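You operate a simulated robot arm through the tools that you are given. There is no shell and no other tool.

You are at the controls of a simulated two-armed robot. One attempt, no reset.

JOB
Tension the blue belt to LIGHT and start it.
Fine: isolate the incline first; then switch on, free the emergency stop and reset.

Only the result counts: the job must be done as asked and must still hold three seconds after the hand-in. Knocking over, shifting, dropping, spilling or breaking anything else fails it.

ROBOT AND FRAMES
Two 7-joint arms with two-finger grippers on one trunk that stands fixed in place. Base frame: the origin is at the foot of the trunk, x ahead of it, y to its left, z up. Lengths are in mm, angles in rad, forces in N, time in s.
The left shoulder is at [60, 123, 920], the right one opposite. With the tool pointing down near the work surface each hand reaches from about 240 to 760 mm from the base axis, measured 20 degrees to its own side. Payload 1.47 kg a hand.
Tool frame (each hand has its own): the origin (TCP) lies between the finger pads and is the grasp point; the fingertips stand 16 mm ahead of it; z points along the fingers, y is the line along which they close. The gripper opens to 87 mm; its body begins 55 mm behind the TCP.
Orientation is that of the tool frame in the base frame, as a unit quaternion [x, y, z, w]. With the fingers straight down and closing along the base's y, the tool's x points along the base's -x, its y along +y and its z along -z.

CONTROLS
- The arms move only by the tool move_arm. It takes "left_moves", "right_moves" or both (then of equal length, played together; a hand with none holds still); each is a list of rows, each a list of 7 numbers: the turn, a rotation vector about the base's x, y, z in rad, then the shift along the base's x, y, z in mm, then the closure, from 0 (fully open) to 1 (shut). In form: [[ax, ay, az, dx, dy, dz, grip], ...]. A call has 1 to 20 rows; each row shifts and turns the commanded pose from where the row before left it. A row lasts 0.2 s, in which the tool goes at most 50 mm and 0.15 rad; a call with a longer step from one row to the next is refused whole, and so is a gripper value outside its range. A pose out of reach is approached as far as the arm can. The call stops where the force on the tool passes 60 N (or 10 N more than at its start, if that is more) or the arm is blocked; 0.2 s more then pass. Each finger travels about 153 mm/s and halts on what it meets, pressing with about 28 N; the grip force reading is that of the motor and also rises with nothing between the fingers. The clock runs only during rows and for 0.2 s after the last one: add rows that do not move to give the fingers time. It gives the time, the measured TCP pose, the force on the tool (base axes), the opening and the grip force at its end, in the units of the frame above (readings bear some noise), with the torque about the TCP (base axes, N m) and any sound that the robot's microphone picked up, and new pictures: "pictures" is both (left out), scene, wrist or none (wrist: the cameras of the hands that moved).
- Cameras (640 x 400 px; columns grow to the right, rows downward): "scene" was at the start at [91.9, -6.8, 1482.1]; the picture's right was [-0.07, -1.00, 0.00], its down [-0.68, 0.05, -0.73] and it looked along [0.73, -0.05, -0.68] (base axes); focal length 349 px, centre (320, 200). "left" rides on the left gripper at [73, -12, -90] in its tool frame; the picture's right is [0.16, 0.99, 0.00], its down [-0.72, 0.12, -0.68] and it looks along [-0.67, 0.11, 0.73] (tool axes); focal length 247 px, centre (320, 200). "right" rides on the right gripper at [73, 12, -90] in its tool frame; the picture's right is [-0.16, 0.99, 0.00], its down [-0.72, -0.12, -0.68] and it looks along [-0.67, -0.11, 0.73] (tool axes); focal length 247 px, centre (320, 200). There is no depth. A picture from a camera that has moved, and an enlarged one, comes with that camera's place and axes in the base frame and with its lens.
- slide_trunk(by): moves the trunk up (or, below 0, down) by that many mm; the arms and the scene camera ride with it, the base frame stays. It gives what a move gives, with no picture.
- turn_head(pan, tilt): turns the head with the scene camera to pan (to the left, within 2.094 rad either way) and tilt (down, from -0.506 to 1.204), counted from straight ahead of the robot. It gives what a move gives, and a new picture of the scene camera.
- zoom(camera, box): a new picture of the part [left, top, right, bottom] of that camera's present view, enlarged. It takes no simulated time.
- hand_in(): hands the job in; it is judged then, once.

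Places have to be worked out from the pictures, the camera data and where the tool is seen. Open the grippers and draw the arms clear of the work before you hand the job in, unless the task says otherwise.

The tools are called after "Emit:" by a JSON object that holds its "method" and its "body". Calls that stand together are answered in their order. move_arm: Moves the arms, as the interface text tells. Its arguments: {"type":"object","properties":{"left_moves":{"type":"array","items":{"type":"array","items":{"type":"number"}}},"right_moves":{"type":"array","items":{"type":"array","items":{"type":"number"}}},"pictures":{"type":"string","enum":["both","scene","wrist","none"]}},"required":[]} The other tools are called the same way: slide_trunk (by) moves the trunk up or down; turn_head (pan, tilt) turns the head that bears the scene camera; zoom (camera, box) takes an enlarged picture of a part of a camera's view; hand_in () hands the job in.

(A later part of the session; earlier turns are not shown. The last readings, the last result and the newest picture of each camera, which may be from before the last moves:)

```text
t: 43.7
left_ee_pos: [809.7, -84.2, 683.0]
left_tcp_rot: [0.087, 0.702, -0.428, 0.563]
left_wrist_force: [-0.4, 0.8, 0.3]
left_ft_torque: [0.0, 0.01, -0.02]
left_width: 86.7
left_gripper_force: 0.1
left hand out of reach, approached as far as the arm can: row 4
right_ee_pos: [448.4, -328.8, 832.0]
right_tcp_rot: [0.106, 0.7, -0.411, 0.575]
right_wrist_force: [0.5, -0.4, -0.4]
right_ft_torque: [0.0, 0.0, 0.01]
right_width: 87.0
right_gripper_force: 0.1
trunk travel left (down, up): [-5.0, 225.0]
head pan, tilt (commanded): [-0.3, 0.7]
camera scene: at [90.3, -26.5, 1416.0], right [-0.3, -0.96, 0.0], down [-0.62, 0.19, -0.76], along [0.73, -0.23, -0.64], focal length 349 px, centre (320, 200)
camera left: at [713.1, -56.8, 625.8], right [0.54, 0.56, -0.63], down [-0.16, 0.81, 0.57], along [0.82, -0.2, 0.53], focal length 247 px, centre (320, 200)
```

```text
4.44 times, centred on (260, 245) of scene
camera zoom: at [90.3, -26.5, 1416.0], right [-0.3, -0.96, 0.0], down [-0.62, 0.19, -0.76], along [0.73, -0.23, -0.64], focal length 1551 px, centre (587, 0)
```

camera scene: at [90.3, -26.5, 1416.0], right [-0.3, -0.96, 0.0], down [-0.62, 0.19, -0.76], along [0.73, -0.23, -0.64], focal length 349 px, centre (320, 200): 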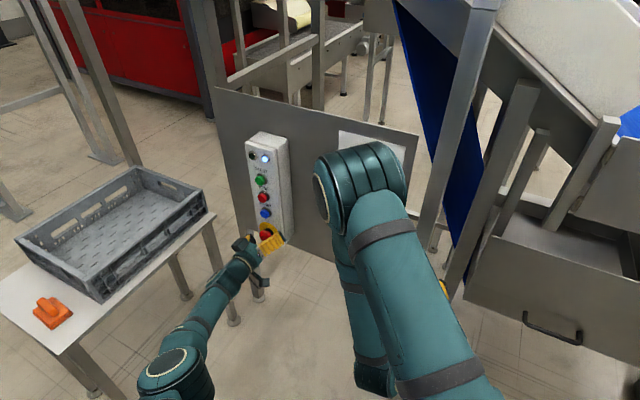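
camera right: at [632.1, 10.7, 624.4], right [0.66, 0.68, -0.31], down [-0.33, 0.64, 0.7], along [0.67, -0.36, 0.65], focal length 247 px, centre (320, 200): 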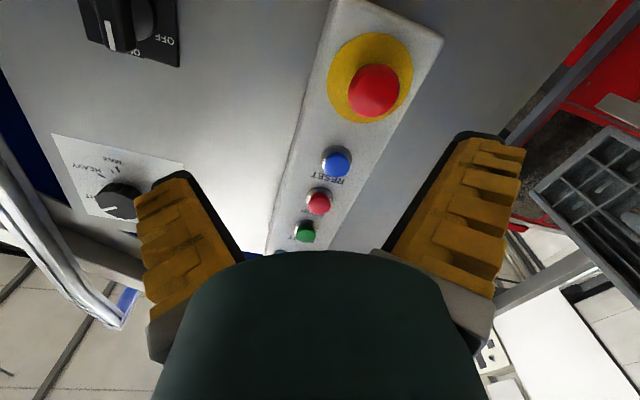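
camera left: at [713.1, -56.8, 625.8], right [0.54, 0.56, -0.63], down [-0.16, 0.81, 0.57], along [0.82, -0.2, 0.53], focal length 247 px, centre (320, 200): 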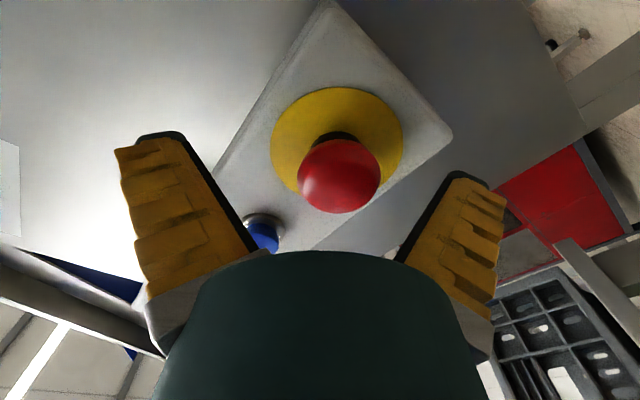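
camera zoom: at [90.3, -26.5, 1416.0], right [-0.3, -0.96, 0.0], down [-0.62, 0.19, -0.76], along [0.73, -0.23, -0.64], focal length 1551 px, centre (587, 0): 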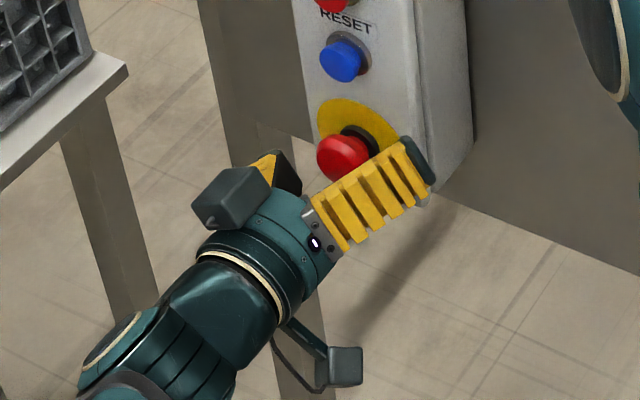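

The left hand stops a few millimetres short (at its reach limit): head is at about [817,-85,676], TCP at [810,-84,683]. Turning the tool 10–12° more toward straight ahead brings the wrist closer to the shoulder, so I yaw +0.2 rad and make the small correction.

Emit:
{"method": "move_arm", "body": {"left_moves": [[0, 0, 0.1, 0, 0, 0, 0], [0, 0, 0.1, 0, 0, 0, 0], [0, 0, 0, 2.5, 0.8, -3, 0], [0, 0, 0, 2.5, 0.8, -3, 0], [0, 0, 0, 0, 0, 0, 0]], "pictures": "wrist"}}

Emit:
{"method": "zoom", "body": {"camera": "left", "box": [200, 60, 440, 260]}}

```text
t: 44.9
left_ee_pos: [814.3, -82.4, 677.0]
left_tcp_rot: [0.018, 0.707, -0.367, 0.604]
left_wrist_force: [-0.1, 0.0, 0.6]
left_ft_torque: [-0.01, -0.02, 0.01]
left_width: 86.9
left_gripper_force: 0.0
right_ee_pos: [447.6, -329.2, 830.7]
right_tcp_rot: [0.107, 0.699, -0.41, 0.576]
right_wrist_force: [0.4, 0.1, -0.3]
right_ft_torque: [-0.01, -0.02, -0.01]
right_width: 86.9
right_gripper_force: 0.1
trunk travel left (down, up): [-5.0, 225.0]
head pan, tilt (commanded): [-0.3, 0.7]
camera left: at [712.6, -74.1, 618.7], right [0.42, 0.65, -0.63], down [-0.32, 0.76, 0.57], along [0.85, -0.04, 0.53], focal length 247 px, centre (320, 200)
```

left: 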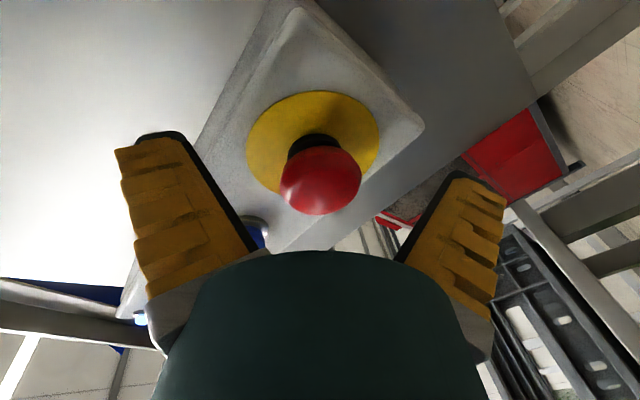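

```text
2.00 times, centred on (320, 160) of left
camera zoom: at [712.6, -74.1, 618.7], right [0.42, 0.65, -0.63], down [-0.32, 0.76, 0.57], along [0.85, -0.04, 0.53], focal length 494 px, centre (320, 280)
```

zoom: 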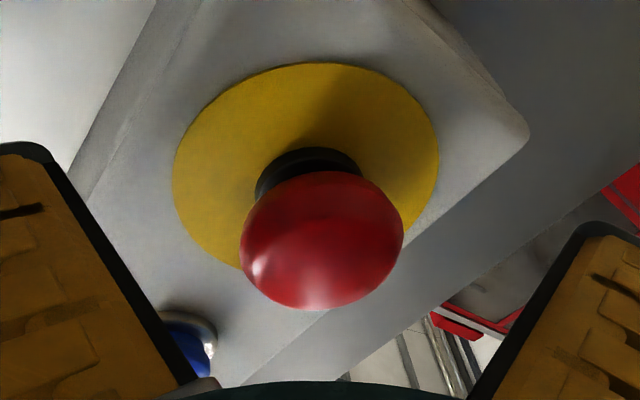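

The hand is now centred on the head at [814,-82,677]. I close the gripper on it.

Emit:
{"method": "move_arm", "body": {"left_moves": [[0, 0, 0, 0, 0, 0, 1], [0, 0, 0, 0, 0, 0, 1], [0, 0, 0, 0, 0, 0, 1]], "pictures": "wrist"}}

Emit:
{"method": "zoom", "body": {"camera": "left", "box": [200, 60, 440, 260]}}

```text
t: 45.7
left_ee_pos: [813.6, -81.5, 676.4]
left_tcp_rot: [0.018, 0.707, -0.368, 0.604]
left_wrist_force: [-9.0, 2.2, 1.2]
left_ft_torque: [-0.25, -0.56, 0.07]
left_width: 31.4
left_gripper_force: 29.6
right_ee_pos: [448.0, -327.3, 831.8]
right_tcp_rot: [0.107, 0.699, -0.412, 0.575]
right_wrist_force: [0.1, -0.5, 0.1]
right_ft_torque: [0.03, 0.0, -0.02]
right_width: 87.1
right_gripper_force: 0.1
trunk travel left (down, up): [-5.0, 225.0]
head pan, tilt (commanded): [-0.3, 0.7]
camera left: at [712.1, -74.3, 619.2], right [0.42, 0.65, -0.63], down [-0.32, 0.76, 0.57], along [0.85, -0.04, 0.53], focal length 247 px, centre (320, 200)
```

left: 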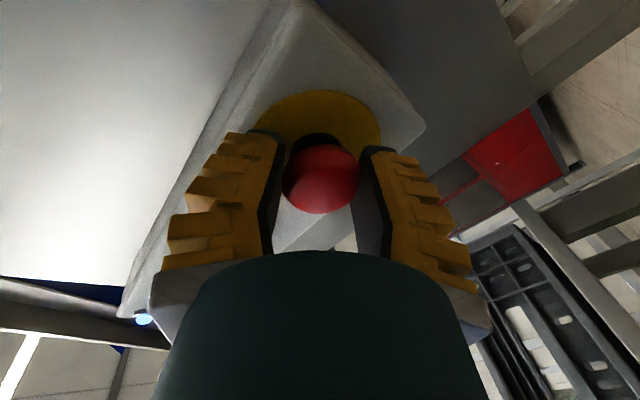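

```text
2.00 times, centred on (320, 160) of left
camera zoom: at [712.1, -74.3, 619.2], right [0.42, 0.65, -0.63], down [-0.32, 0.76, 0.57], along [0.85, -0.04, 0.53], focal length 494 px, centre (320, 280)
```

zoom: 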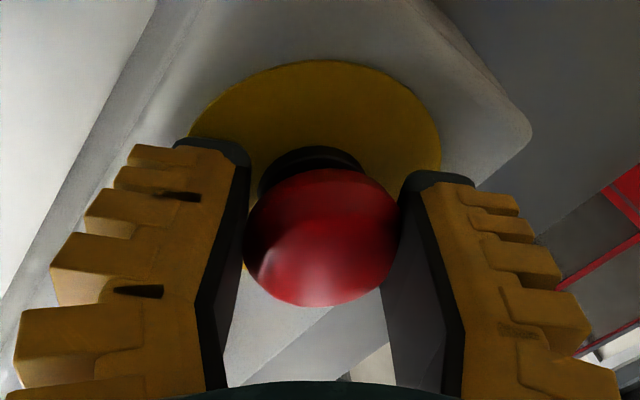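

The head is held (31 mm at the pads, light wrist forces). I twist clockwise about the tool axis by 0.52 rad first and look at forces and sounds.

Emit:
{"method": "move_arm", "body": {"left_moves": [[0.1093, -0.0703, 0, 0, 0, 0, 1], [0.1093, -0.0703, 0, 0, 0, 0, 1], [0.1093, -0.0703, 0, 0, 0, 0, 1], [0.1093, -0.0703, 0, 0, 0, 0, 1], [0, 0, 0, 0, 0, 0, 1]], "pictures": "both"}}

Emit:
{"method": "zoom", "body": {"camera": "left", "box": [200, 60, 440, 260]}}

Emit:
{"method": "zoom", "body": {"camera": "scene", "box": [230, 120, 310, 260]}}

```text
t: 46.9
left_ee_pos: [815.3, -82.9, 677.8]
left_tcp_rot: [0.201, 0.678, -0.201, 0.678]
left_wrist_force: [-17.6, 3.3, 8.5]
left_ft_torque: [0.08, -0.15, 0.05]
left_width: 31.3
left_gripper_force: 30.3
left hand out of reach, approached as far as the arm can: row 4
right_ee_pos: [446.7, -327.8, 832.7]
right_tcp_rot: [0.106, 0.699, -0.411, 0.576]
right_wrist_force: [-0.5, 0.9, -0.5]
right_ft_torque: [-0.01, 0.01, -0.05]
right_width: 87.0
right_gripper_force: 0.2
trunk travel left (down, up): [-5.0, 225.0]
head pan, tilt (commanded): [-0.3, 0.7]
camera scene: at [87.9, -25.7, 1416.3], right [-0.3, -0.96, 0.0], down [-0.61, 0.19, -0.77], along [0.73, -0.23, -0.64], focal length 349 px, centre (320, 200)
camera left: at [734.6, -45.8, 604.2], right [0.54, 0.83, -0.16], down [-0.51, 0.47, 0.72], along [0.67, -0.31, 0.67], focal length 247 px, centre (320, 200)
```

scene: 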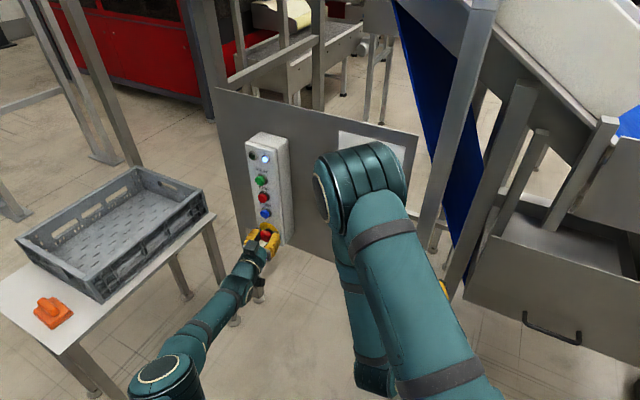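
left: 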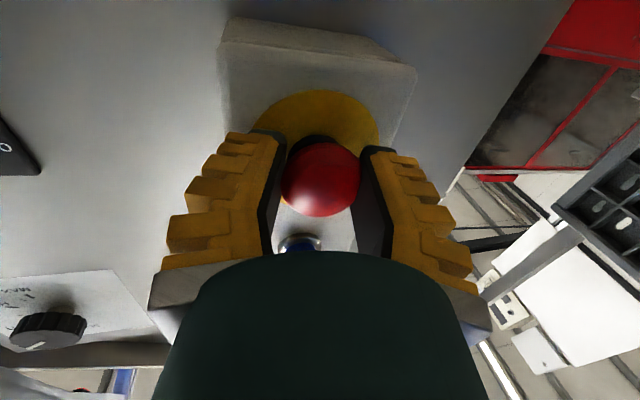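

```text
2.00 times, centred on (320, 160) of left
camera zoom: at [734.6, -45.8, 604.2], right [0.54, 0.83, -0.16], down [-0.51, 0.47, 0.72], along [0.67, -0.31, 0.67], focal length 494 px, centre (320, 280)
```

zoom: 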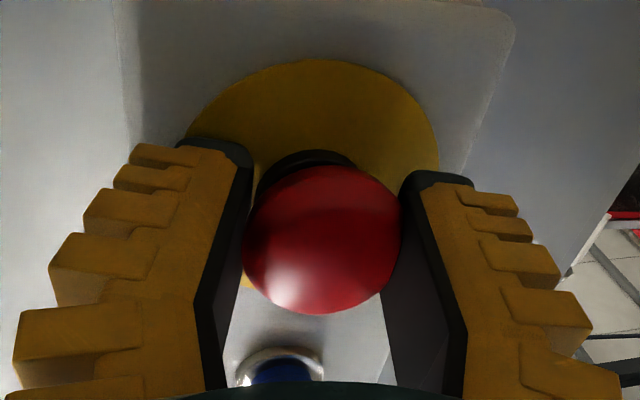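

```text
2.86 times, centred on (270, 190) of scene
camera zoom: at [87.9, -25.7, 1416.3], right [-0.3, -0.96, 0.0], down [-0.61, 0.19, -0.77], along [0.73, -0.23, -0.64], focal length 997 px, centre (463, 229)
```

zoom: 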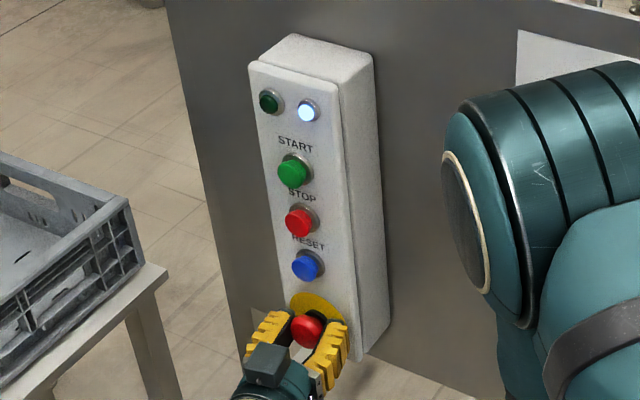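

The hand turned 30° with only modest forces, and no release yet visible. I continue the clockwise twist.

Emit:
{"method": "move_arm", "body": {"left_moves": [[0.1093, -0.0703, 0, -1, 0.5, 0, 1], [0.1093, -0.0703, 0, 0, 0, 0, 1], [0.1093, -0.0703, 0, 0, 0, 0, 1], [0, 0, 0, 0, 0, 0, 1]], "pictures": "both"}}

Emit:
{"method": "zoom", "body": {"camera": "left", "box": [200, 60, 440, 260]}}

```text
t: 47.5
left_ee_pos: [819.0, -85.0, 677.5]
left_tcp_rot: [0.256, 0.66, -0.158, 0.689]
left_wrist_force: [-19.6, 2.8, 3.8]
left_ft_torque: [-0.16, -0.39, -0.36]
left_width: 35.3
left_gripper_force: 30.1
left hand out of reach, approached as far as the arm can: row 1, 2
right_ee_pos: [446.1, -328.2, 832.7]
right_tcp_rot: [0.106, 0.699, -0.411, 0.576]
right_wrist_force: [-0.4, 1.1, 0.7]
right_ft_torque: [-0.01, 0.0, 0.01]
right_width: 86.9
right_gripper_force: 0.1
trunk travel left (down, up): [-5.0, 225.0]
head pan, tilt (commanded): [-0.3, 0.7]
stopped in row 2 (left hand): the force on the tool passed its limit at 64 N (the readings are from after the stop); the commanded pose is now the measured one
camera scene: at [88.5, -24.8, 1416.3], right [-0.3, -0.96, 0.0], down [-0.61, 0.19, -0.77], along [0.73, -0.23, -0.64], focal length 349 px, centre (320, 200)
camera left: at [744.2, -36.6, 604.8], right [0.56, 0.83, -0.01], down [-0.56, 0.39, 0.73], along [0.61, -0.41, 0.68], focal length 247 px, centre (320, 200)
```

scene: 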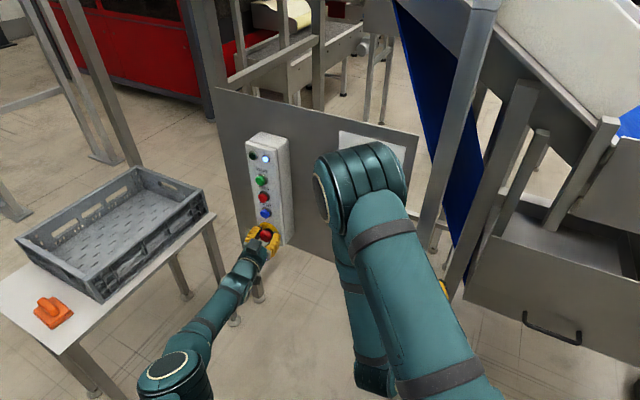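
left: 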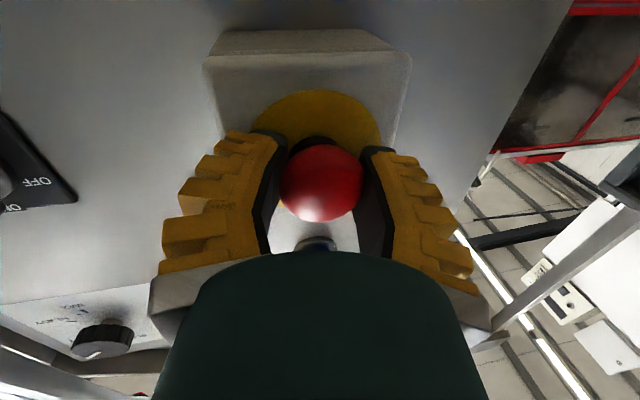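

```text
2.00 times, centred on (320, 160) of left
camera zoom: at [744.2, -36.6, 604.8], right [0.56, 0.83, -0.01], down [-0.56, 0.39, 0.73], along [0.61, -0.41, 0.68], focal length 494 px, centre (320, 280)
```

zoom: 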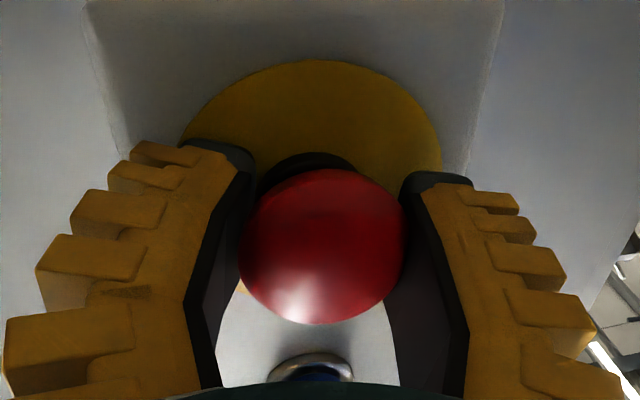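

The arm hit the 60 N limit because it is working at its reach limit; the e-stop shows no sign of release yet. I open, back off along the normal, and will re-approach with the tool pitched slightly downward, which should ease the reach.

Emit:
{"method": "move_arm", "body": {"left_moves": [[0, 0, 0, 0, 0, 0, 0], [0, 0, 0, 0, 0, 0, 0], [0, 0, 0, -14.3, 14, 0, 0], [0, 0, 0, -14.3, 14, 0, 0], [0, 0, 0, -14.3, 14, 0, 0], [0, 0, 0, -14.3, 14, 0, 0], [0, 0, 0, 0, 0, 0, 0]], "pictures": "both"}}

Emit:
{"method": "zoom", "body": {"camera": "left", "box": [200, 0, 440, 200]}}

Emit:
{"method": "zoom", "body": {"camera": "scene", "box": [230, 120, 310, 260]}}

```text
t: 49.1
left_ee_pos: [811.7, -16.3, 668.9]
left_tcp_rot: [0.256, 0.661, -0.158, 0.687]
left_wrist_force: [-0.4, 0.4, -0.9]
left_ft_torque: [-0.01, -0.02, 0.0]
left_width: 86.9
left_gripper_force: 0.0
left hand out of reach, approached as far as the arm can: row 3, 4, 5, 6
right_ee_pos: [447.7, -327.7, 830.5]
right_tcp_rot: [0.107, 0.699, -0.411, 0.575]
right_wrist_force: [0.4, 0.1, 0.9]
right_ft_torque: [0.0, -0.01, 0.01]
right_width: 86.9
right_gripper_force: 0.0
trunk travel left (down, up): [-5.0, 225.0]
head pan, tilt (commanded): [-0.3, 0.7]
camera scene: at [90.2, -25.6, 1416.1], right [-0.3, -0.96, 0.0], down [-0.62, 0.19, -0.77], along [0.73, -0.23, -0.64], focal length 349 px, centre (320, 200)
camera left: at [735.7, 31.9, 594.9], right [0.56, 0.83, -0.01], down [-0.55, 0.39, 0.74], along [0.62, -0.41, 0.68], focal length 247 px, centre (320, 200)
```

scene: 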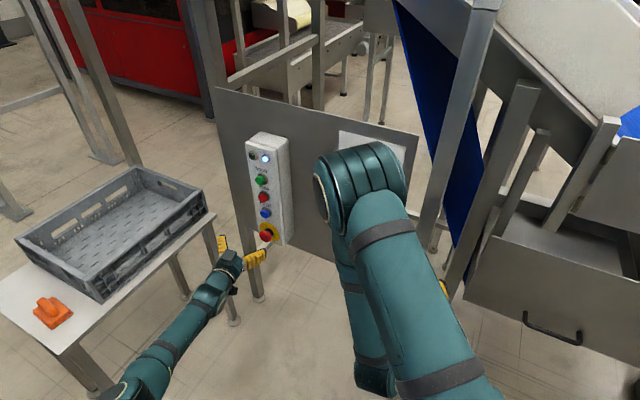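
left: 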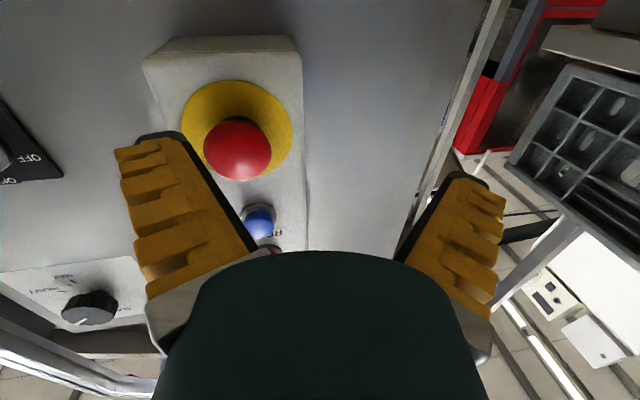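

```text
2.00 times, centred on (320, 100) of left
camera zoom: at [735.7, 31.9, 594.9], right [0.56, 0.83, -0.01], down [-0.55, 0.39, 0.74], along [0.62, -0.41, 0.68], focal length 494 px, centre (320, 400)
```

zoom: 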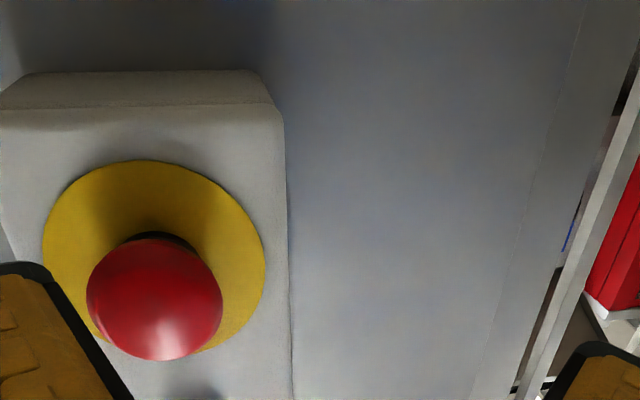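

```text
2.86 times, centred on (270, 190) of scene
camera zoom: at [90.2, -25.6, 1416.1], right [-0.3, -0.96, 0.0], down [-0.62, 0.19, -0.77], along [0.73, -0.23, -0.64], focal length 997 px, centre (463, 229)
```

zoom: 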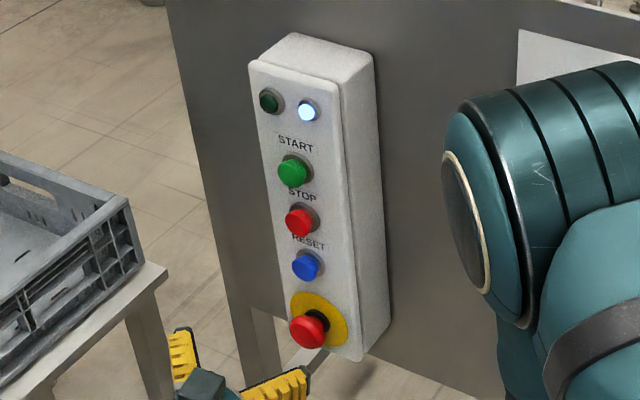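

The e-stop head is still at its old depth (not released), and the left arm is in an awkward nearly straight-wrist posture where it wouldn't retract along x. I lift the hand upward and back in small steps to recover a better posture.

Emit:
{"method": "move_arm", "body": {"left_moves": [[0, 0, 0, 0, 0, 20, 0], [0, 0, 0, 0, 0, 20, 0], [0, 0, 0, -10, 0, 20, 0], [0, 0, 0, -15, 0, 20, 0], [0, 0, 0, -20, 0, 20, 0], [0, 0, 0, -20, 0, 20, 0]], "pictures": "both"}}

```text
t: 50.5
left_ee_pos: [768.2, -4.0, 794.9]
left_tcp_rot: [0.256, 0.661, -0.157, 0.688]
left_wrist_force: [-0.3, 0.3, 1.4]
left_ft_torque: [0.01, -0.01, 0.02]
left_width: 87.2
left_gripper_force: 0.0
left hand out of reach, approached as far as the arm can: row 3, 4, 5
right_ee_pos: [446.8, -328.2, 832.1]
right_tcp_rot: [0.107, 0.699, -0.411, 0.575]
right_wrist_force: [0.4, 0.8, -0.6]
right_ft_torque: [0.01, -0.03, 0.01]
right_width: 87.1
right_gripper_force: 0.0
trunk travel left (down, up): [-5.0, 225.0]
head pan, tilt (commanded): [-0.3, 0.7]
camera scene: at [90.2, -25.9, 1416.1], right [-0.3, -0.96, 0.0], down [-0.62, 0.19, -0.77], along [0.73, -0.23, -0.64], focal length 349 px, centre (320, 200)
camera left: at [692.3, 44.7, 721.7], right [0.56, 0.83, -0.01], down [-0.56, 0.39, 0.74], along [0.62, -0.4, 0.68], focal length 247 px, centre (320, 200)
```

scene: 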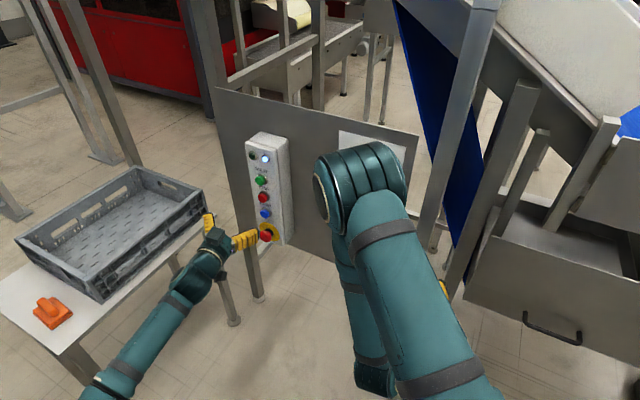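
left: 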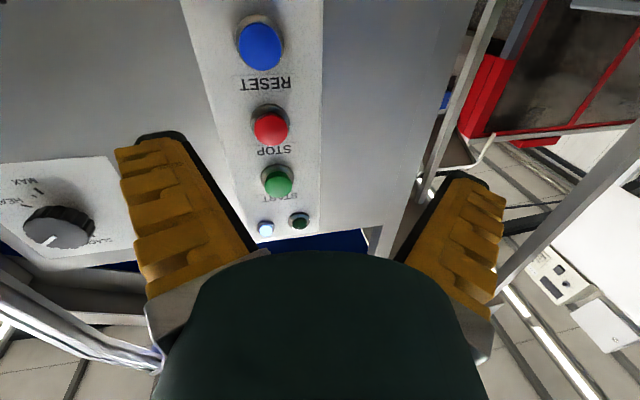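

The posture recovers as it rises. I go back to a relaxed spot in front of the box and test in free space how far the left hand can roll clockwise.

Emit:
{"method": "move_arm", "body": {"left_moves": [[0, 0, -0.085, -22, 13, 0, 0], [0, 0, -0.085, -22, 13, 0, 0], [0, 0, 0, -22, 13, 0, 0], [0, 0, 0, 0, 0, 0, 0], [0.0931, -0.0907, 0, 0, 0, 0, 0], [0.0931, -0.0907, 0, 0, 0, 0, 0], [0.0931, -0.0907, 0, 0, 0, 0, 0], [0.0931, -0.0907, 0, 0, 0, 0, 0], [0.0931, -0.0907, 0, 0, 0, 0, 0], [0.0931, -0.0907, 0, 0, 0, 0, 0], [0.0931, -0.0907, 0, 0, 0, 0, 0]], "pictures": "scene"}}

```text
t: 52.9
left_ee_pos: [700.2, 37.8, 793.4]
left_tcp_rot: [0.557, 0.433, 0.103, 0.701]
left_wrist_force: [0.4, -0.3, 0.0]
left_ft_torque: [-0.01, -0.03, 0.02]
left_width: 87.1
left_gripper_force: 0.1
right_ee_pos: [448.3, -328.6, 831.6]
right_tcp_rot: [0.106, 0.699, -0.411, 0.575]
right_wrist_force: [-0.9, 0.0, -0.3]
right_ft_torque: [-0.02, -0.02, -0.02]
right_width: 87.0
right_gripper_force: 0.1
trunk travel left (down, up): [-5.0, 225.0]
head pan, tilt (commanded): [-0.3, 0.7]
camera scene: at [90.3, -25.9, 1416.1], right [-0.3, -0.96, 0.0], down [-0.62, 0.19, -0.76], along [0.73, -0.23, -0.64], focal length 349 px, centre (320, 200)
```

scene: 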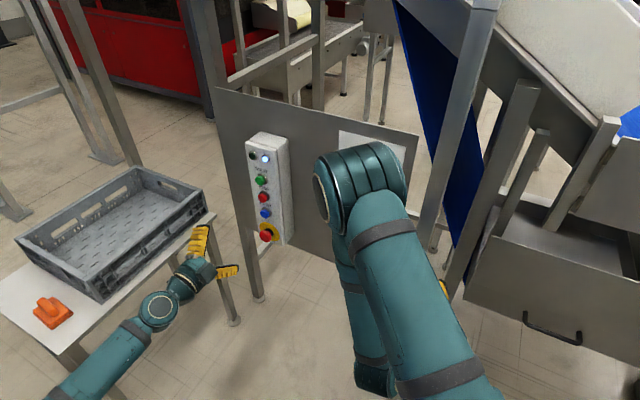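

Rolling to −60° is no problem in a relaxed posture, so the earlier trouble is the nearly straight wrist near full reach. I look at the left arm's own posture with the head before choosing a trunk height.

Emit:
{"method": "turn_head", "body": {"pan": 0.35, "tilt": 0.95}}

```text
t: 53.9
left_ee_pos: [701.1, 36.8, 792.7]
left_tcp_rot: [0.556, 0.434, 0.103, 0.701]
left_wrist_force: [0.9, 0.0, 0.2]
left_ft_torque: [0.0, 0.0, 0.02]
left_width: 87.0
left_gripper_force: 0.1
right_ee_pos: [448.1, -328.9, 831.5]
right_tcp_rot: [0.105, 0.7, -0.41, 0.576]
right_wrist_force: [-0.5, -0.5, 0.1]
right_ft_torque: [-0.02, 0.02, -0.02]
right_width: 86.9
right_gripper_force: 0.1
trunk travel left (down, up): [-5.0, 225.0]
head pan, tilt (commanded): [0.351, 0.949]
camera scene: at [77.4, 24.2, 1396.3], right [0.34, -0.94, 0.0], down [-0.76, -0.28, -0.58], along [0.55, 0.2, -0.81], focal length 349 px, centre (320, 200)
```

scene: 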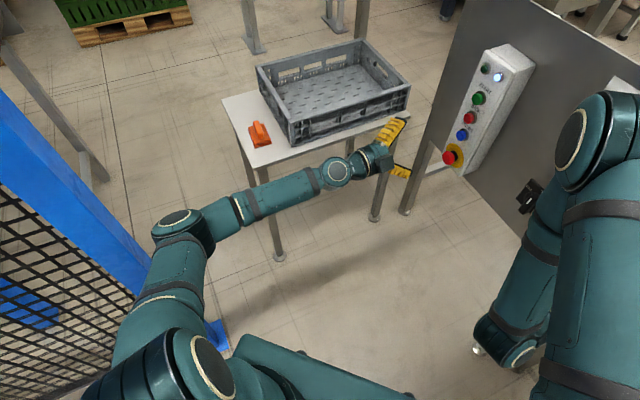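

The elbow is well bent, so it's not extension but the nearly straight wrist (tool pitching up past the forearm line) that blocks. I'll re-approach with the tool pitched about 14° down, rolled back to about +10°, to 75 mm in front of the e-stop.

Emit:
{"method": "move_arm", "body": {"left_moves": [[-0.0972, 0.0947, 0, 7, -7.74, -11.4, 0], [-0.0972, 0.0947, 0, 7, -7.74, -11.4, 0], [-0.0972, 0.0947, 0, 7, -7.74, -11.4, 0], [-0.0972, 0.0947, 0, 7, -7.74, -11.4, 0], [-0.0972, 0.0947, 0, 7, -7.74, -11.4, 0], [-0.0972, 0.0947, 0, 7, -7.74, -11.4, 0], [-0.0972, 0.0947, 0, 7, -7.74, -11.4, 0], [-0.0972, 0.0947, 0, 7, -7.74, -11.4, 0], [-0.0972, 0.0947, 0, 7, -7.74, -11.4, 0], [0.0852, 0.0874, 0.05, 0, 0, 0, 0], [0.0852, 0.0874, 0.05, 0, 0, 0, 0], [0, 0, 0, 0, 0, 0, 0]], "pictures": "wrist"}}

Emit:
{"method": "turn_head", "body": {"pan": -0.1, "tilt": 0.75}}

Emit:
{"method": "zoom", "body": {"camera": "left", "box": [200, 0, 440, 200]}}

```text
t: 56.5
left_ee_pos: [765.8, -32.7, 691.1]
left_tcp_rot: [0.199, 0.765, -0.243, 0.563]
left_wrist_force: [0.6, -0.2, 0.2]
left_ft_torque: [-0.03, -0.01, -0.02]
left_width: 86.8
left_gripper_force: 0.2
right_ee_pos: [448.2, -329.0, 832.3]
right_tcp_rot: [0.106, 0.699, -0.411, 0.575]
right_wrist_force: [0.4, -0.1, 0.2]
right_ft_torque: [0.01, 0.01, -0.02]
right_width: 87.0
right_gripper_force: 0.0
trunk travel left (down, up): [-5.0, 225.0]
head pan, tilt (commanded): [0.351, 0.949]
camera left: at [668.8, 11.9, 645.3], right [0.52, 0.8, -0.3], down [-0.24, 0.48, 0.85], along [0.82, -0.37, 0.44], focal length 247 px, centre (320, 200)
```

left: 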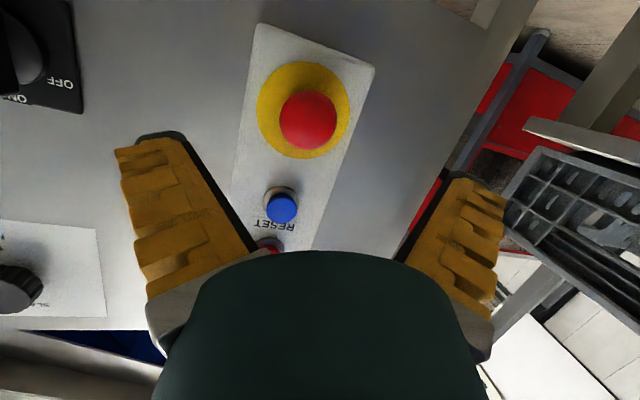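

```text
t: 57.4
left_ee_pos: [765.4, -32.5, 691.2]
left_tcp_rot: [0.199, 0.764, -0.243, 0.563]
left_wrist_force: [0.0, -0.1, -1.0]
left_ft_torque: [0.0, 0.0, -0.01]
left_width: 87.2
left_gripper_force: 0.1
right_ee_pos: [447.8, -327.8, 831.6]
right_tcp_rot: [0.106, 0.699, -0.411, 0.575]
right_wrist_force: [-1.0, 0.2, 1.0]
right_ft_torque: [0.03, 0.01, -0.02]
right_width: 86.8
right_gripper_force: 0.1
trunk travel left (down, up): [-5.0, 225.0]
head pan, tilt (commanded): [-0.099, 0.75]
camera scene: at [91.6, -8.9, 1411.8], right [-0.1, -1.0, 0.0], down [-0.68, 0.07, -0.73], along [0.73, -0.07, -0.68], focal length 349 px, centre (320, 200)
```

scene: 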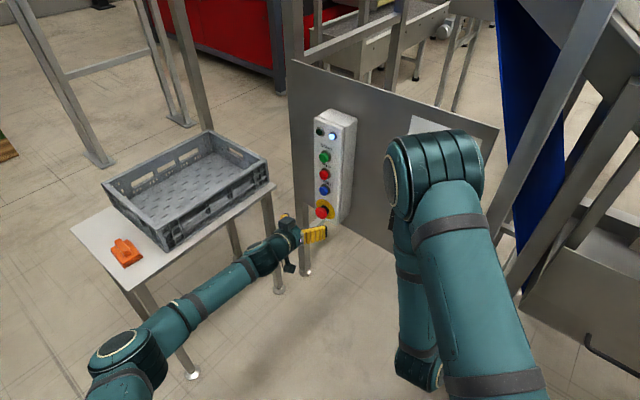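

```text
2.00 times, centred on (320, 100) of left
camera zoom: at [668.8, 11.8, 645.4], right [0.53, 0.8, -0.3], down [-0.24, 0.48, 0.84], along [0.81, -0.37, 0.44], focal length 494 px, centre (320, 400)
```

zoom: 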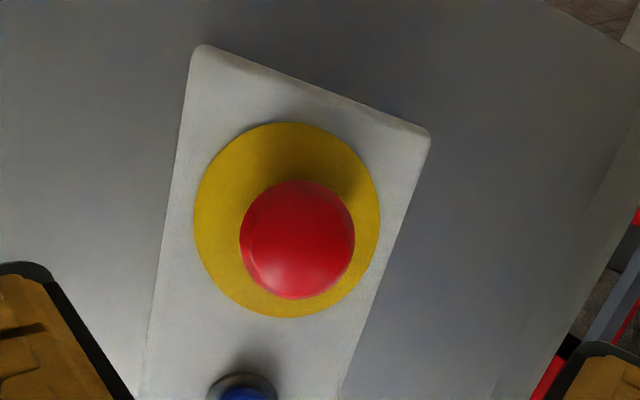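

The pose is clean with no reach warning. I advance to the e-stop head, with the pads about at its equator.

Emit:
{"method": "move_arm", "body": {"left_moves": [[0, 0, 0, 13.05, -13.1, -2.75, 0], [0, 0, 0, 13.05, -13.1, -2.75, 0], [0, 0, 0, 13.05, -13.1, -2.75, 0], [0, 0, 0, 13.05, -13.1, -2.75, 0], [0, 0, 0, 0, 0, 0, 0]], "pictures": "wrist"}}

Emit:
{"method": "zoom", "body": {"camera": "left", "box": [200, 60, 440, 260]}}

Emit:
{"method": "zoom", "body": {"camera": "scene", "box": [280, 170, 360, 260]}}

```text
t: 58.6
left_ee_pos: [816.2, -84.1, 680.7]
left_tcp_rot: [0.199, 0.764, -0.243, 0.563]
left_wrist_force: [0.1, -0.4, 0.6]
left_ft_torque: [0.0, 0.0, -0.01]
left_width: 87.0
left_gripper_force: 0.1
right_ee_pos: [448.4, -328.6, 832.6]
right_tcp_rot: [0.107, 0.699, -0.411, 0.575]
right_wrist_force: [-0.1, -0.5, 0.2]
right_ft_torque: [0.0, -0.02, 0.01]
right_width: 87.0
right_gripper_force: 0.0
trunk travel left (down, up): [-5.0, 225.0]
head pan, tilt (commanded): [-0.099, 0.75]
camera left: at [720.7, -40.1, 635.5], right [0.53, 0.8, -0.3], down [-0.24, 0.48, 0.84], along [0.82, -0.37, 0.44], focal length 247 px, centre (320, 200)
```

left: 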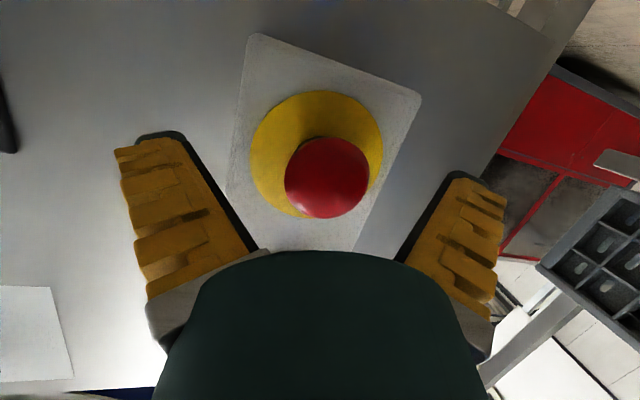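

```text
2.00 times, centred on (320, 160) of left
camera zoom: at [720.7, -40.1, 635.5], right [0.53, 0.8, -0.3], down [-0.24, 0.48, 0.84], along [0.82, -0.37, 0.44], focal length 494 px, centre (320, 280)
```

zoom: 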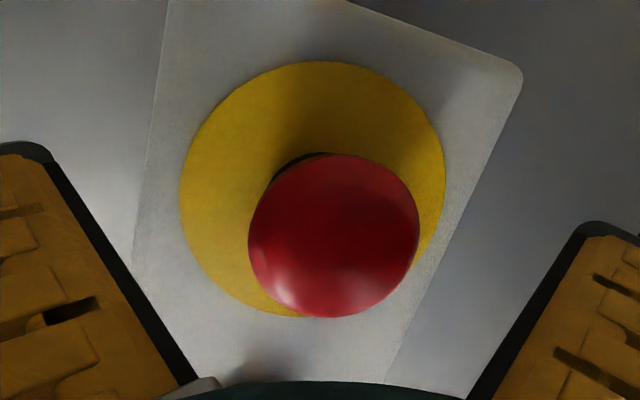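

```text
4.44 times, centred on (320, 215) of scene
camera zoom: at [91.6, -9.3, 1411.8], right [-0.1, -1.0, 0.0], down [-0.68, 0.07, -0.73], along [0.73, -0.07, -0.68], focal length 1551 px, centre (320, 133)
```

zoom: 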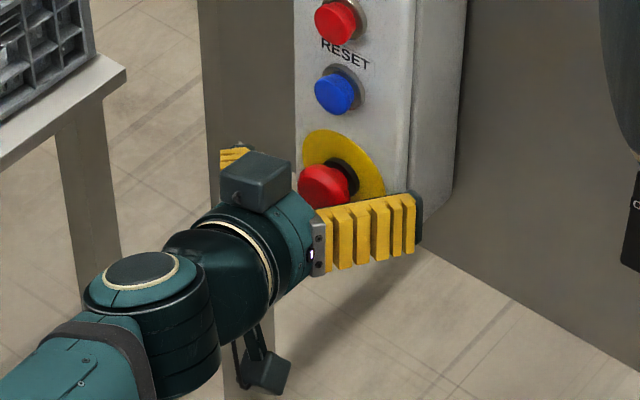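

Head sits about 3 mm toward the left finger and I'd like 2–3 mm more depth; I correct this and close.

Emit:
{"method": "move_arm", "body": {"left_moves": [[0, 0, 0, 3.5, 0.7, -0.6, 0], [0, 0, 0, 0, 0, 0, 0], [0, 0, 0, 0, 0, 0, 1], [0, 0, 0, 0, 0, 0, 1], [0, 0, 0, 0, 0, 0, 1]], "pictures": "wrist"}}

Emit:
{"method": "zoom", "body": {"camera": "left", "box": [200, 60, 440, 260]}}

```text
t: 59.8
left_ee_pos: [817.4, -84.9, 680.7]
left_tcp_rot: [0.202, 0.764, -0.245, 0.562]
left_wrist_force: [-41.8, 6.5, -3.1]
left_ft_torque: [0.37, -0.89, -1.95]
left_width: 60.3
left_gripper_force: 28.4
right_ee_pos: [446.8, -327.9, 832.9]
right_tcp_rot: [0.106, 0.699, -0.411, 0.576]
right_wrist_force: [-0.6, -0.7, 0.1]
right_ft_torque: [-0.01, 0.01, -0.02]
right_width: 86.9
right_gripper_force: 0.1
trunk travel left (down, up): [-5.0, 225.0]
head pan, tilt (commanded): [-0.099, 0.75]
camera left: at [722.0, -40.0, 634.9], right [0.53, 0.8, -0.3], down [-0.24, 0.48, 0.84], along [0.81, -0.37, 0.45], focal length 247 px, centre (320, 200)
```

left: 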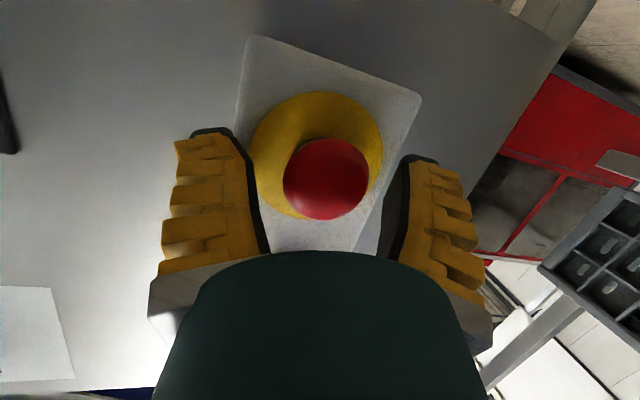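

```text
2.00 times, centred on (320, 160) of left
camera zoom: at [722.0, -40.0, 634.9], right [0.53, 0.8, -0.3], down [-0.24, 0.48, 0.84], along [0.81, -0.37, 0.45], focal length 494 px, centre (320, 280)
```

zoom: 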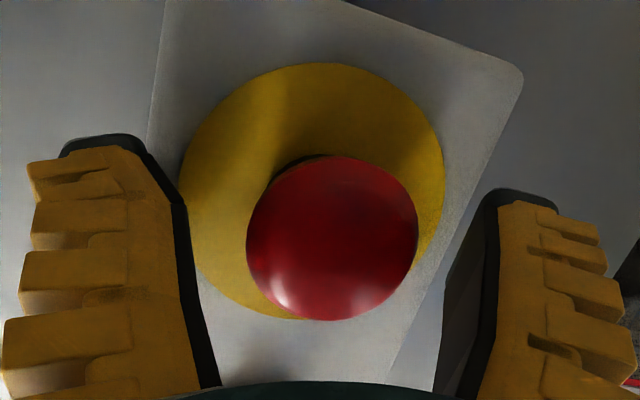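

A finger caught the edge of the box (width stuck at 60 mm, 42 N), so the box face is nearer (p≈665) than I thought. I open, back off 6 mm and turn the tool 0.1 rad to be square with the box so both fingertips clear its face, then look.

Emit:
{"method": "move_arm", "body": {"left_moves": [[0, 0, 0, 0, 0, 0, 0], [0, 0, 0, 0, 0, 0, 0], [0, 0, 0, -5.7, 5.6, 0, 0], [0, 0, -0.05, 0, 0, 0, 0], [0, 0, -0.05, 0, 0, 0, 0], [0, 0, 0, 0, 0, 0, 0]], "pictures": "both"}}

Emit:
{"method": "zoom", "body": {"camera": "left", "box": [200, 60, 440, 260]}}

Emit:
{"method": "zoom", "body": {"camera": "scene", "box": [280, 90, 380, 250]}}

```text
t: 61.2
left_ee_pos: [813.5, -78.1, 680.3]
left_tcp_rot: [0.236, 0.754, -0.27, 0.55]
left_wrist_force: [-0.6, 0.2, -0.7]
left_ft_torque: [0.0, -0.01, 0.03]
left_width: 86.7
left_gripper_force: 0.2
right_ee_pos: [448.4, -328.5, 831.8]
right_tcp_rot: [0.106, 0.699, -0.41, 0.576]
right_wrist_force: [0.3, 0.3, -0.3]
right_ft_torque: [0.03, -0.03, -0.01]
right_width: 86.9
right_gripper_force: 0.1
trunk travel left (down, up): [-5.0, 225.0]
head pan, tilt (commanded): [-0.099, 0.75]
camera scene: at [91.5, -9.0, 1411.8], right [-0.1, -1.0, 0.0], down [-0.68, 0.07, -0.73], along [0.73, -0.07, -0.68], focal length 349 px, centre (320, 200)
camera left: at [723.3, -24.0, 633.6], right [0.6, 0.74, -0.3], down [-0.2, 0.5, 0.84], along [0.77, -0.45, 0.44], focal length 247 px, centre (320, 200)
```

scene: 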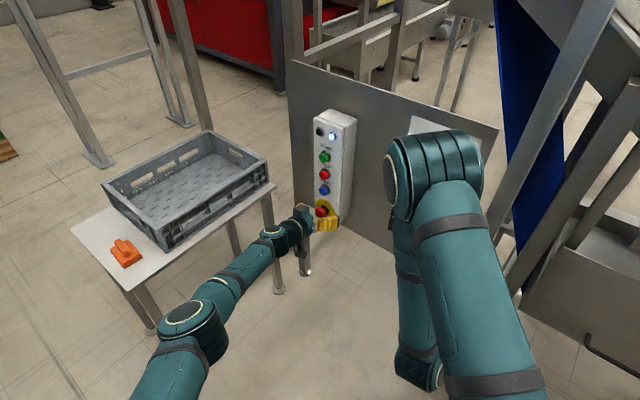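
left: 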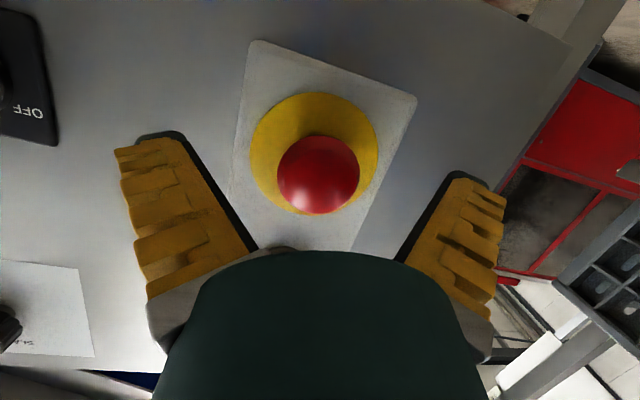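

```text
2.00 times, centred on (320, 160) of left
camera zoom: at [723.3, -24.0, 633.6], right [0.6, 0.74, -0.3], down [-0.2, 0.5, 0.84], along [0.77, -0.45, 0.44], focal length 494 px, centre (320, 280)
```

zoom: 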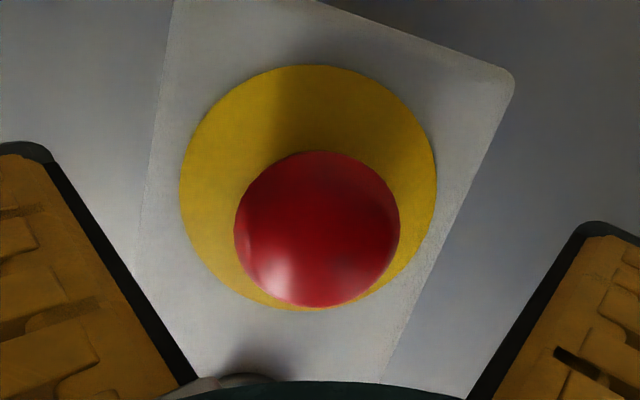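

```text
2.50 times, centred on (330, 170) of scene
camera zoom: at [91.5, -9.0, 1411.8], right [-0.1, -1.0, 0.0], down [-0.68, 0.07, -0.73], along [0.73, -0.07, -0.68], focal length 873 px, centre (295, 275)
```

zoom: 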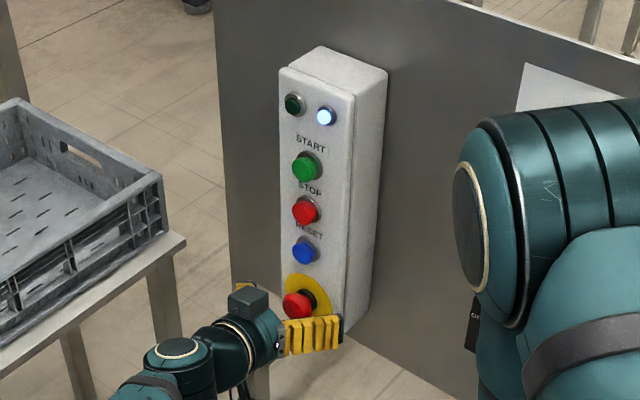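

Now centred and square, at p≈637. I go 4 mm forward and close on the head.

Emit:
{"method": "move_arm", "body": {"left_moves": [[0, 0, 0, 2.9, -2.8, 0, 0], [0, 0, 0, 0, 0, 0, 0], [0, 0, 0, 0, 0, 0, 1], [0, 0, 0, 0, 0, 0, 1], [0, 0, 0, 0, 0, 0, 1]], "pictures": "wrist"}}

Emit:
{"method": "zoom", "body": {"camera": "left", "box": [200, 60, 440, 260]}}

```text
t: 62.4
left_ee_pos: [816.1, -82.0, 680.3]
left_tcp_rot: [0.237, 0.753, -0.271, 0.551]
left_wrist_force: [-4.7, 0.1, 2.1]
left_ft_torque: [-0.17, -0.22, 0.17]
left_width: 32.8
left_gripper_force: 30.2
right_ee_pos: [446.8, -329.3, 831.8]
right_tcp_rot: [0.106, 0.699, -0.411, 0.575]
right_wrist_force: [0.0, 1.2, 0.6]
right_ft_torque: [0.03, 0.0, 0.01]
right_width: 87.0
right_gripper_force: 0.0
trunk travel left (down, up): [-5.0, 225.0]
head pan, tilt (commanded): [-0.099, 0.75]
camera left: at [725.9, -27.4, 634.1], right [0.6, 0.74, -0.3], down [-0.2, 0.5, 0.84], along [0.77, -0.45, 0.45], focal length 247 px, centre (320, 200)
```

left: 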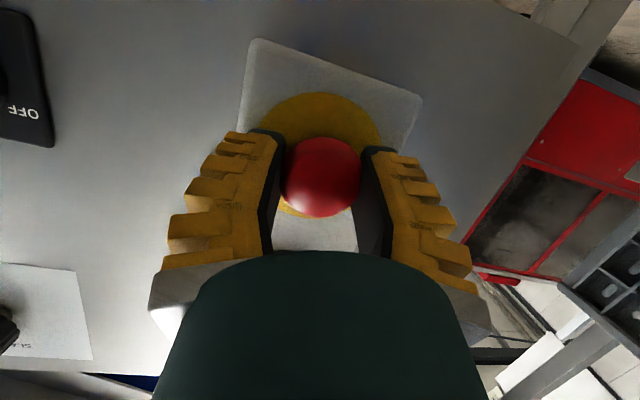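

```text
2.00 times, centred on (320, 160) of left
camera zoom: at [725.9, -27.4, 634.1], right [0.6, 0.74, -0.3], down [-0.2, 0.5, 0.84], along [0.77, -0.45, 0.45], focal length 494 px, centre (320, 280)
```

zoom: 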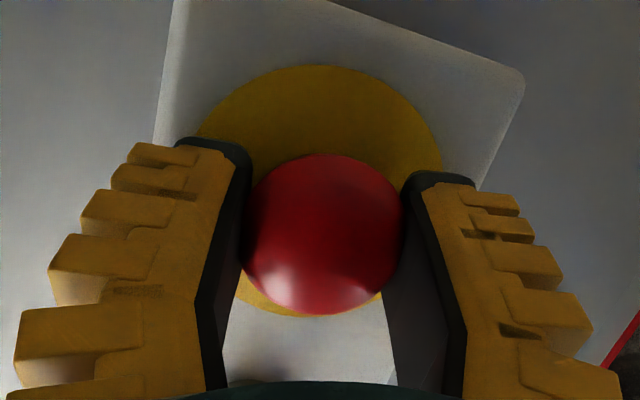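

Solid grip again with low loads. I twist clockwise about the tool axis in steps.

Emit:
{"method": "move_arm", "body": {"left_moves": [[0.0913, -0.0867, -0.0322, 0, 0, 0, 1], [0.0913, -0.0867, -0.0322, 0, 0, 0, 1], [0.0913, -0.0867, -0.0322, 0, 0, 0, 1], [0.0913, -0.0867, -0.0322, 0, 0, 0, 1], [0, 0, 0, 0, 0, 0, 1]], "pictures": "wrist"}}

Emit:
{"method": "zoom", "body": {"camera": "left", "box": [200, 60, 440, 260]}}

```text
t: 63.6
left_ee_pos: [815.9, -80.6, 681.1]
left_tcp_rot: [0.424, 0.667, -0.119, 0.601]
left_wrist_force: [-9.1, 5.2, 7.8]
left_ft_torque: [-0.02, -0.16, -0.09]
left_width: 28.8
left_gripper_force: 30.1
right_ee_pos: [448.6, -328.4, 832.2]
right_tcp_rot: [0.106, 0.699, -0.412, 0.576]
right_wrist_force: [0.0, 0.2, 0.2]
right_ft_torque: [0.01, 0.0, -0.01]
right_width: 87.1
right_gripper_force: 0.0
trunk travel left (down, up): [-5.0, 225.0]
head pan, tilt (commanded): [-0.099, 0.75]
camera left: at [751.8, 0.3, 633.5], right [0.71, 0.67, 0.2], down [-0.45, 0.22, 0.86], along [0.54, -0.71, 0.46], focal length 247 px, centre (320, 200)
```

left: 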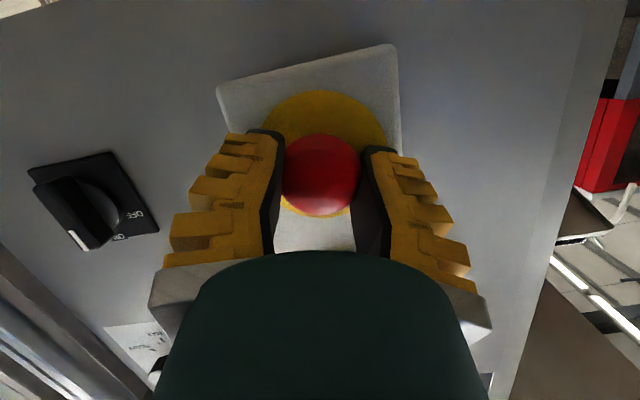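

```text
2.00 times, centred on (320, 160) of left
camera zoom: at [751.8, 0.3, 633.5], right [0.71, 0.67, 0.2], down [-0.45, 0.22, 0.86], along [0.54, -0.71, 0.46], focal length 494 px, centre (320, 280)
```

zoom: 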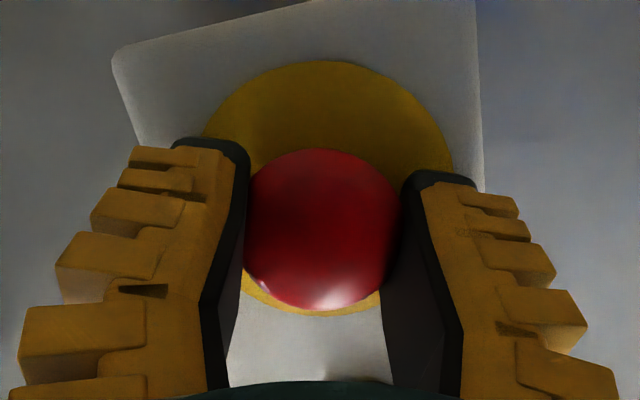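

Grip holds (28.8 mm) with little torque and no release yet; I keep twisting clockwise, with a slight push in to keep the pads on the head.

Emit:
{"method": "move_arm", "body": {"left_moves": [[0.0913, -0.0867, -0.0322, 1.1, -1.0, 0, 1], [0.0913, -0.0867, -0.0322, 0, 0, 0, 1], [0.0913, -0.0867, -0.0322, 0, 0, 0, 1], [0.0913, -0.0867, -0.0322, 0, 0, 0, 1], [0, 0, 0, 0, 0, 0, 1]], "pictures": "both"}}

Emit:
{"method": "zoom", "body": {"camera": "left", "box": [200, 60, 440, 260]}}

Emit:
{"method": "zoom", "body": {"camera": "scene", "box": [280, 90, 380, 250]}}

```text
t: 64.8
left_ee_pos: [817.8, -82.7, 680.0]
left_tcp_rot: [0.582, 0.536, 0.039, 0.611]
left_wrist_force: [-7.7, 4.7, 3.8]
left_ft_torque: [-0.11, -0.11, -0.18]
left_width: 29.9
left_gripper_force: 30.2
right_ee_pos: [447.0, -327.0, 833.8]
right_tcp_rot: [0.105, 0.7, -0.41, 0.576]
right_wrist_force: [0.3, 1.0, 1.3]
right_ft_torque: [-0.02, -0.02, -0.02]
right_width: 86.6
right_gripper_force: 0.2
trunk travel left (down, up): [-5.0, 225.0]
head pan, tilt (commanded): [-0.099, 0.75]
camera scene: at [90.6, -8.5, 1411.9], right [-0.1, -1.0, 0.0], down [-0.68, 0.07, -0.73], along [0.73, -0.07, -0.68], focal length 349 px, centre (320, 200)
camera left: at [779.5, 21.1, 649.0], right [0.63, 0.42, 0.65], down [-0.72, 0.0, 0.7], along [0.29, -0.91, 0.31], focal length 247 px, centre (320, 200)
```

scene: 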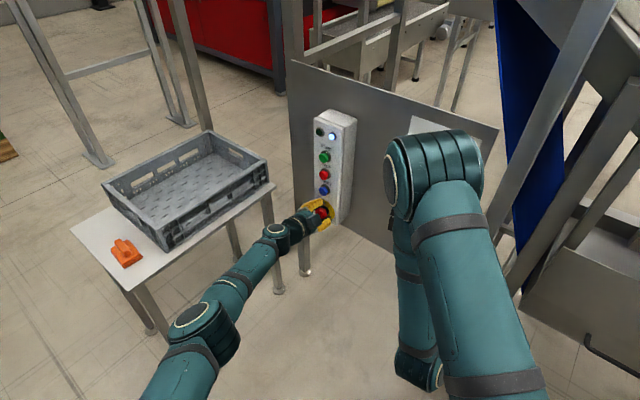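
left: 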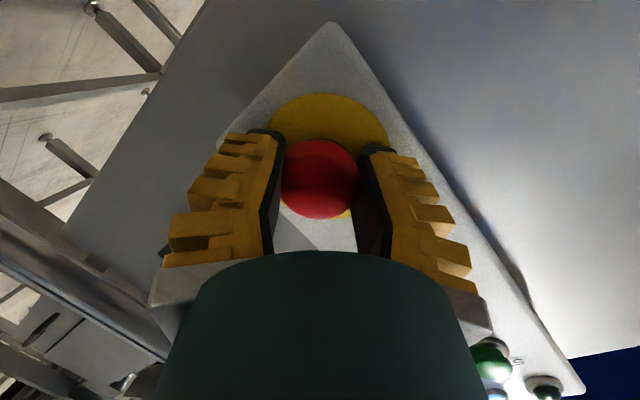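

```text
2.00 times, centred on (320, 160) of left
camera zoom: at [779.5, 21.1, 649.0], right [0.63, 0.42, 0.65], down [-0.72, 0.0, 0.7], along [0.29, -0.91, 0.31], focal length 494 px, centre (320, 280)
```

zoom: 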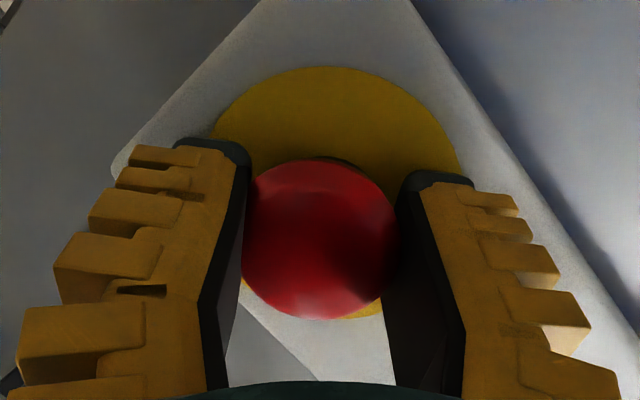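

```text
2.50 times, centred on (330, 170) of scene
camera zoom: at [90.6, -8.5, 1411.9], right [-0.1, -1.0, 0.0], down [-0.68, 0.07, -0.73], along [0.73, -0.07, -0.68], focal length 873 px, centre (295, 275)
```

zoom: 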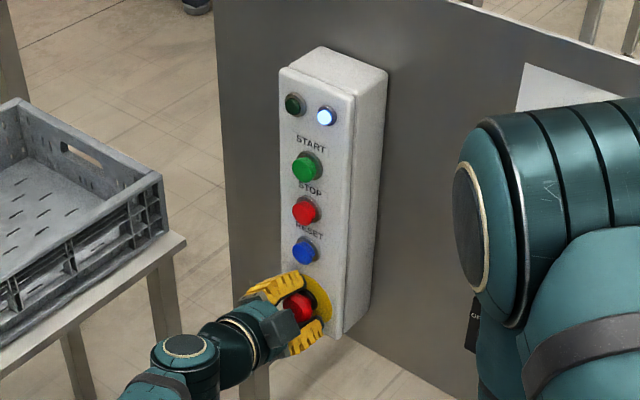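

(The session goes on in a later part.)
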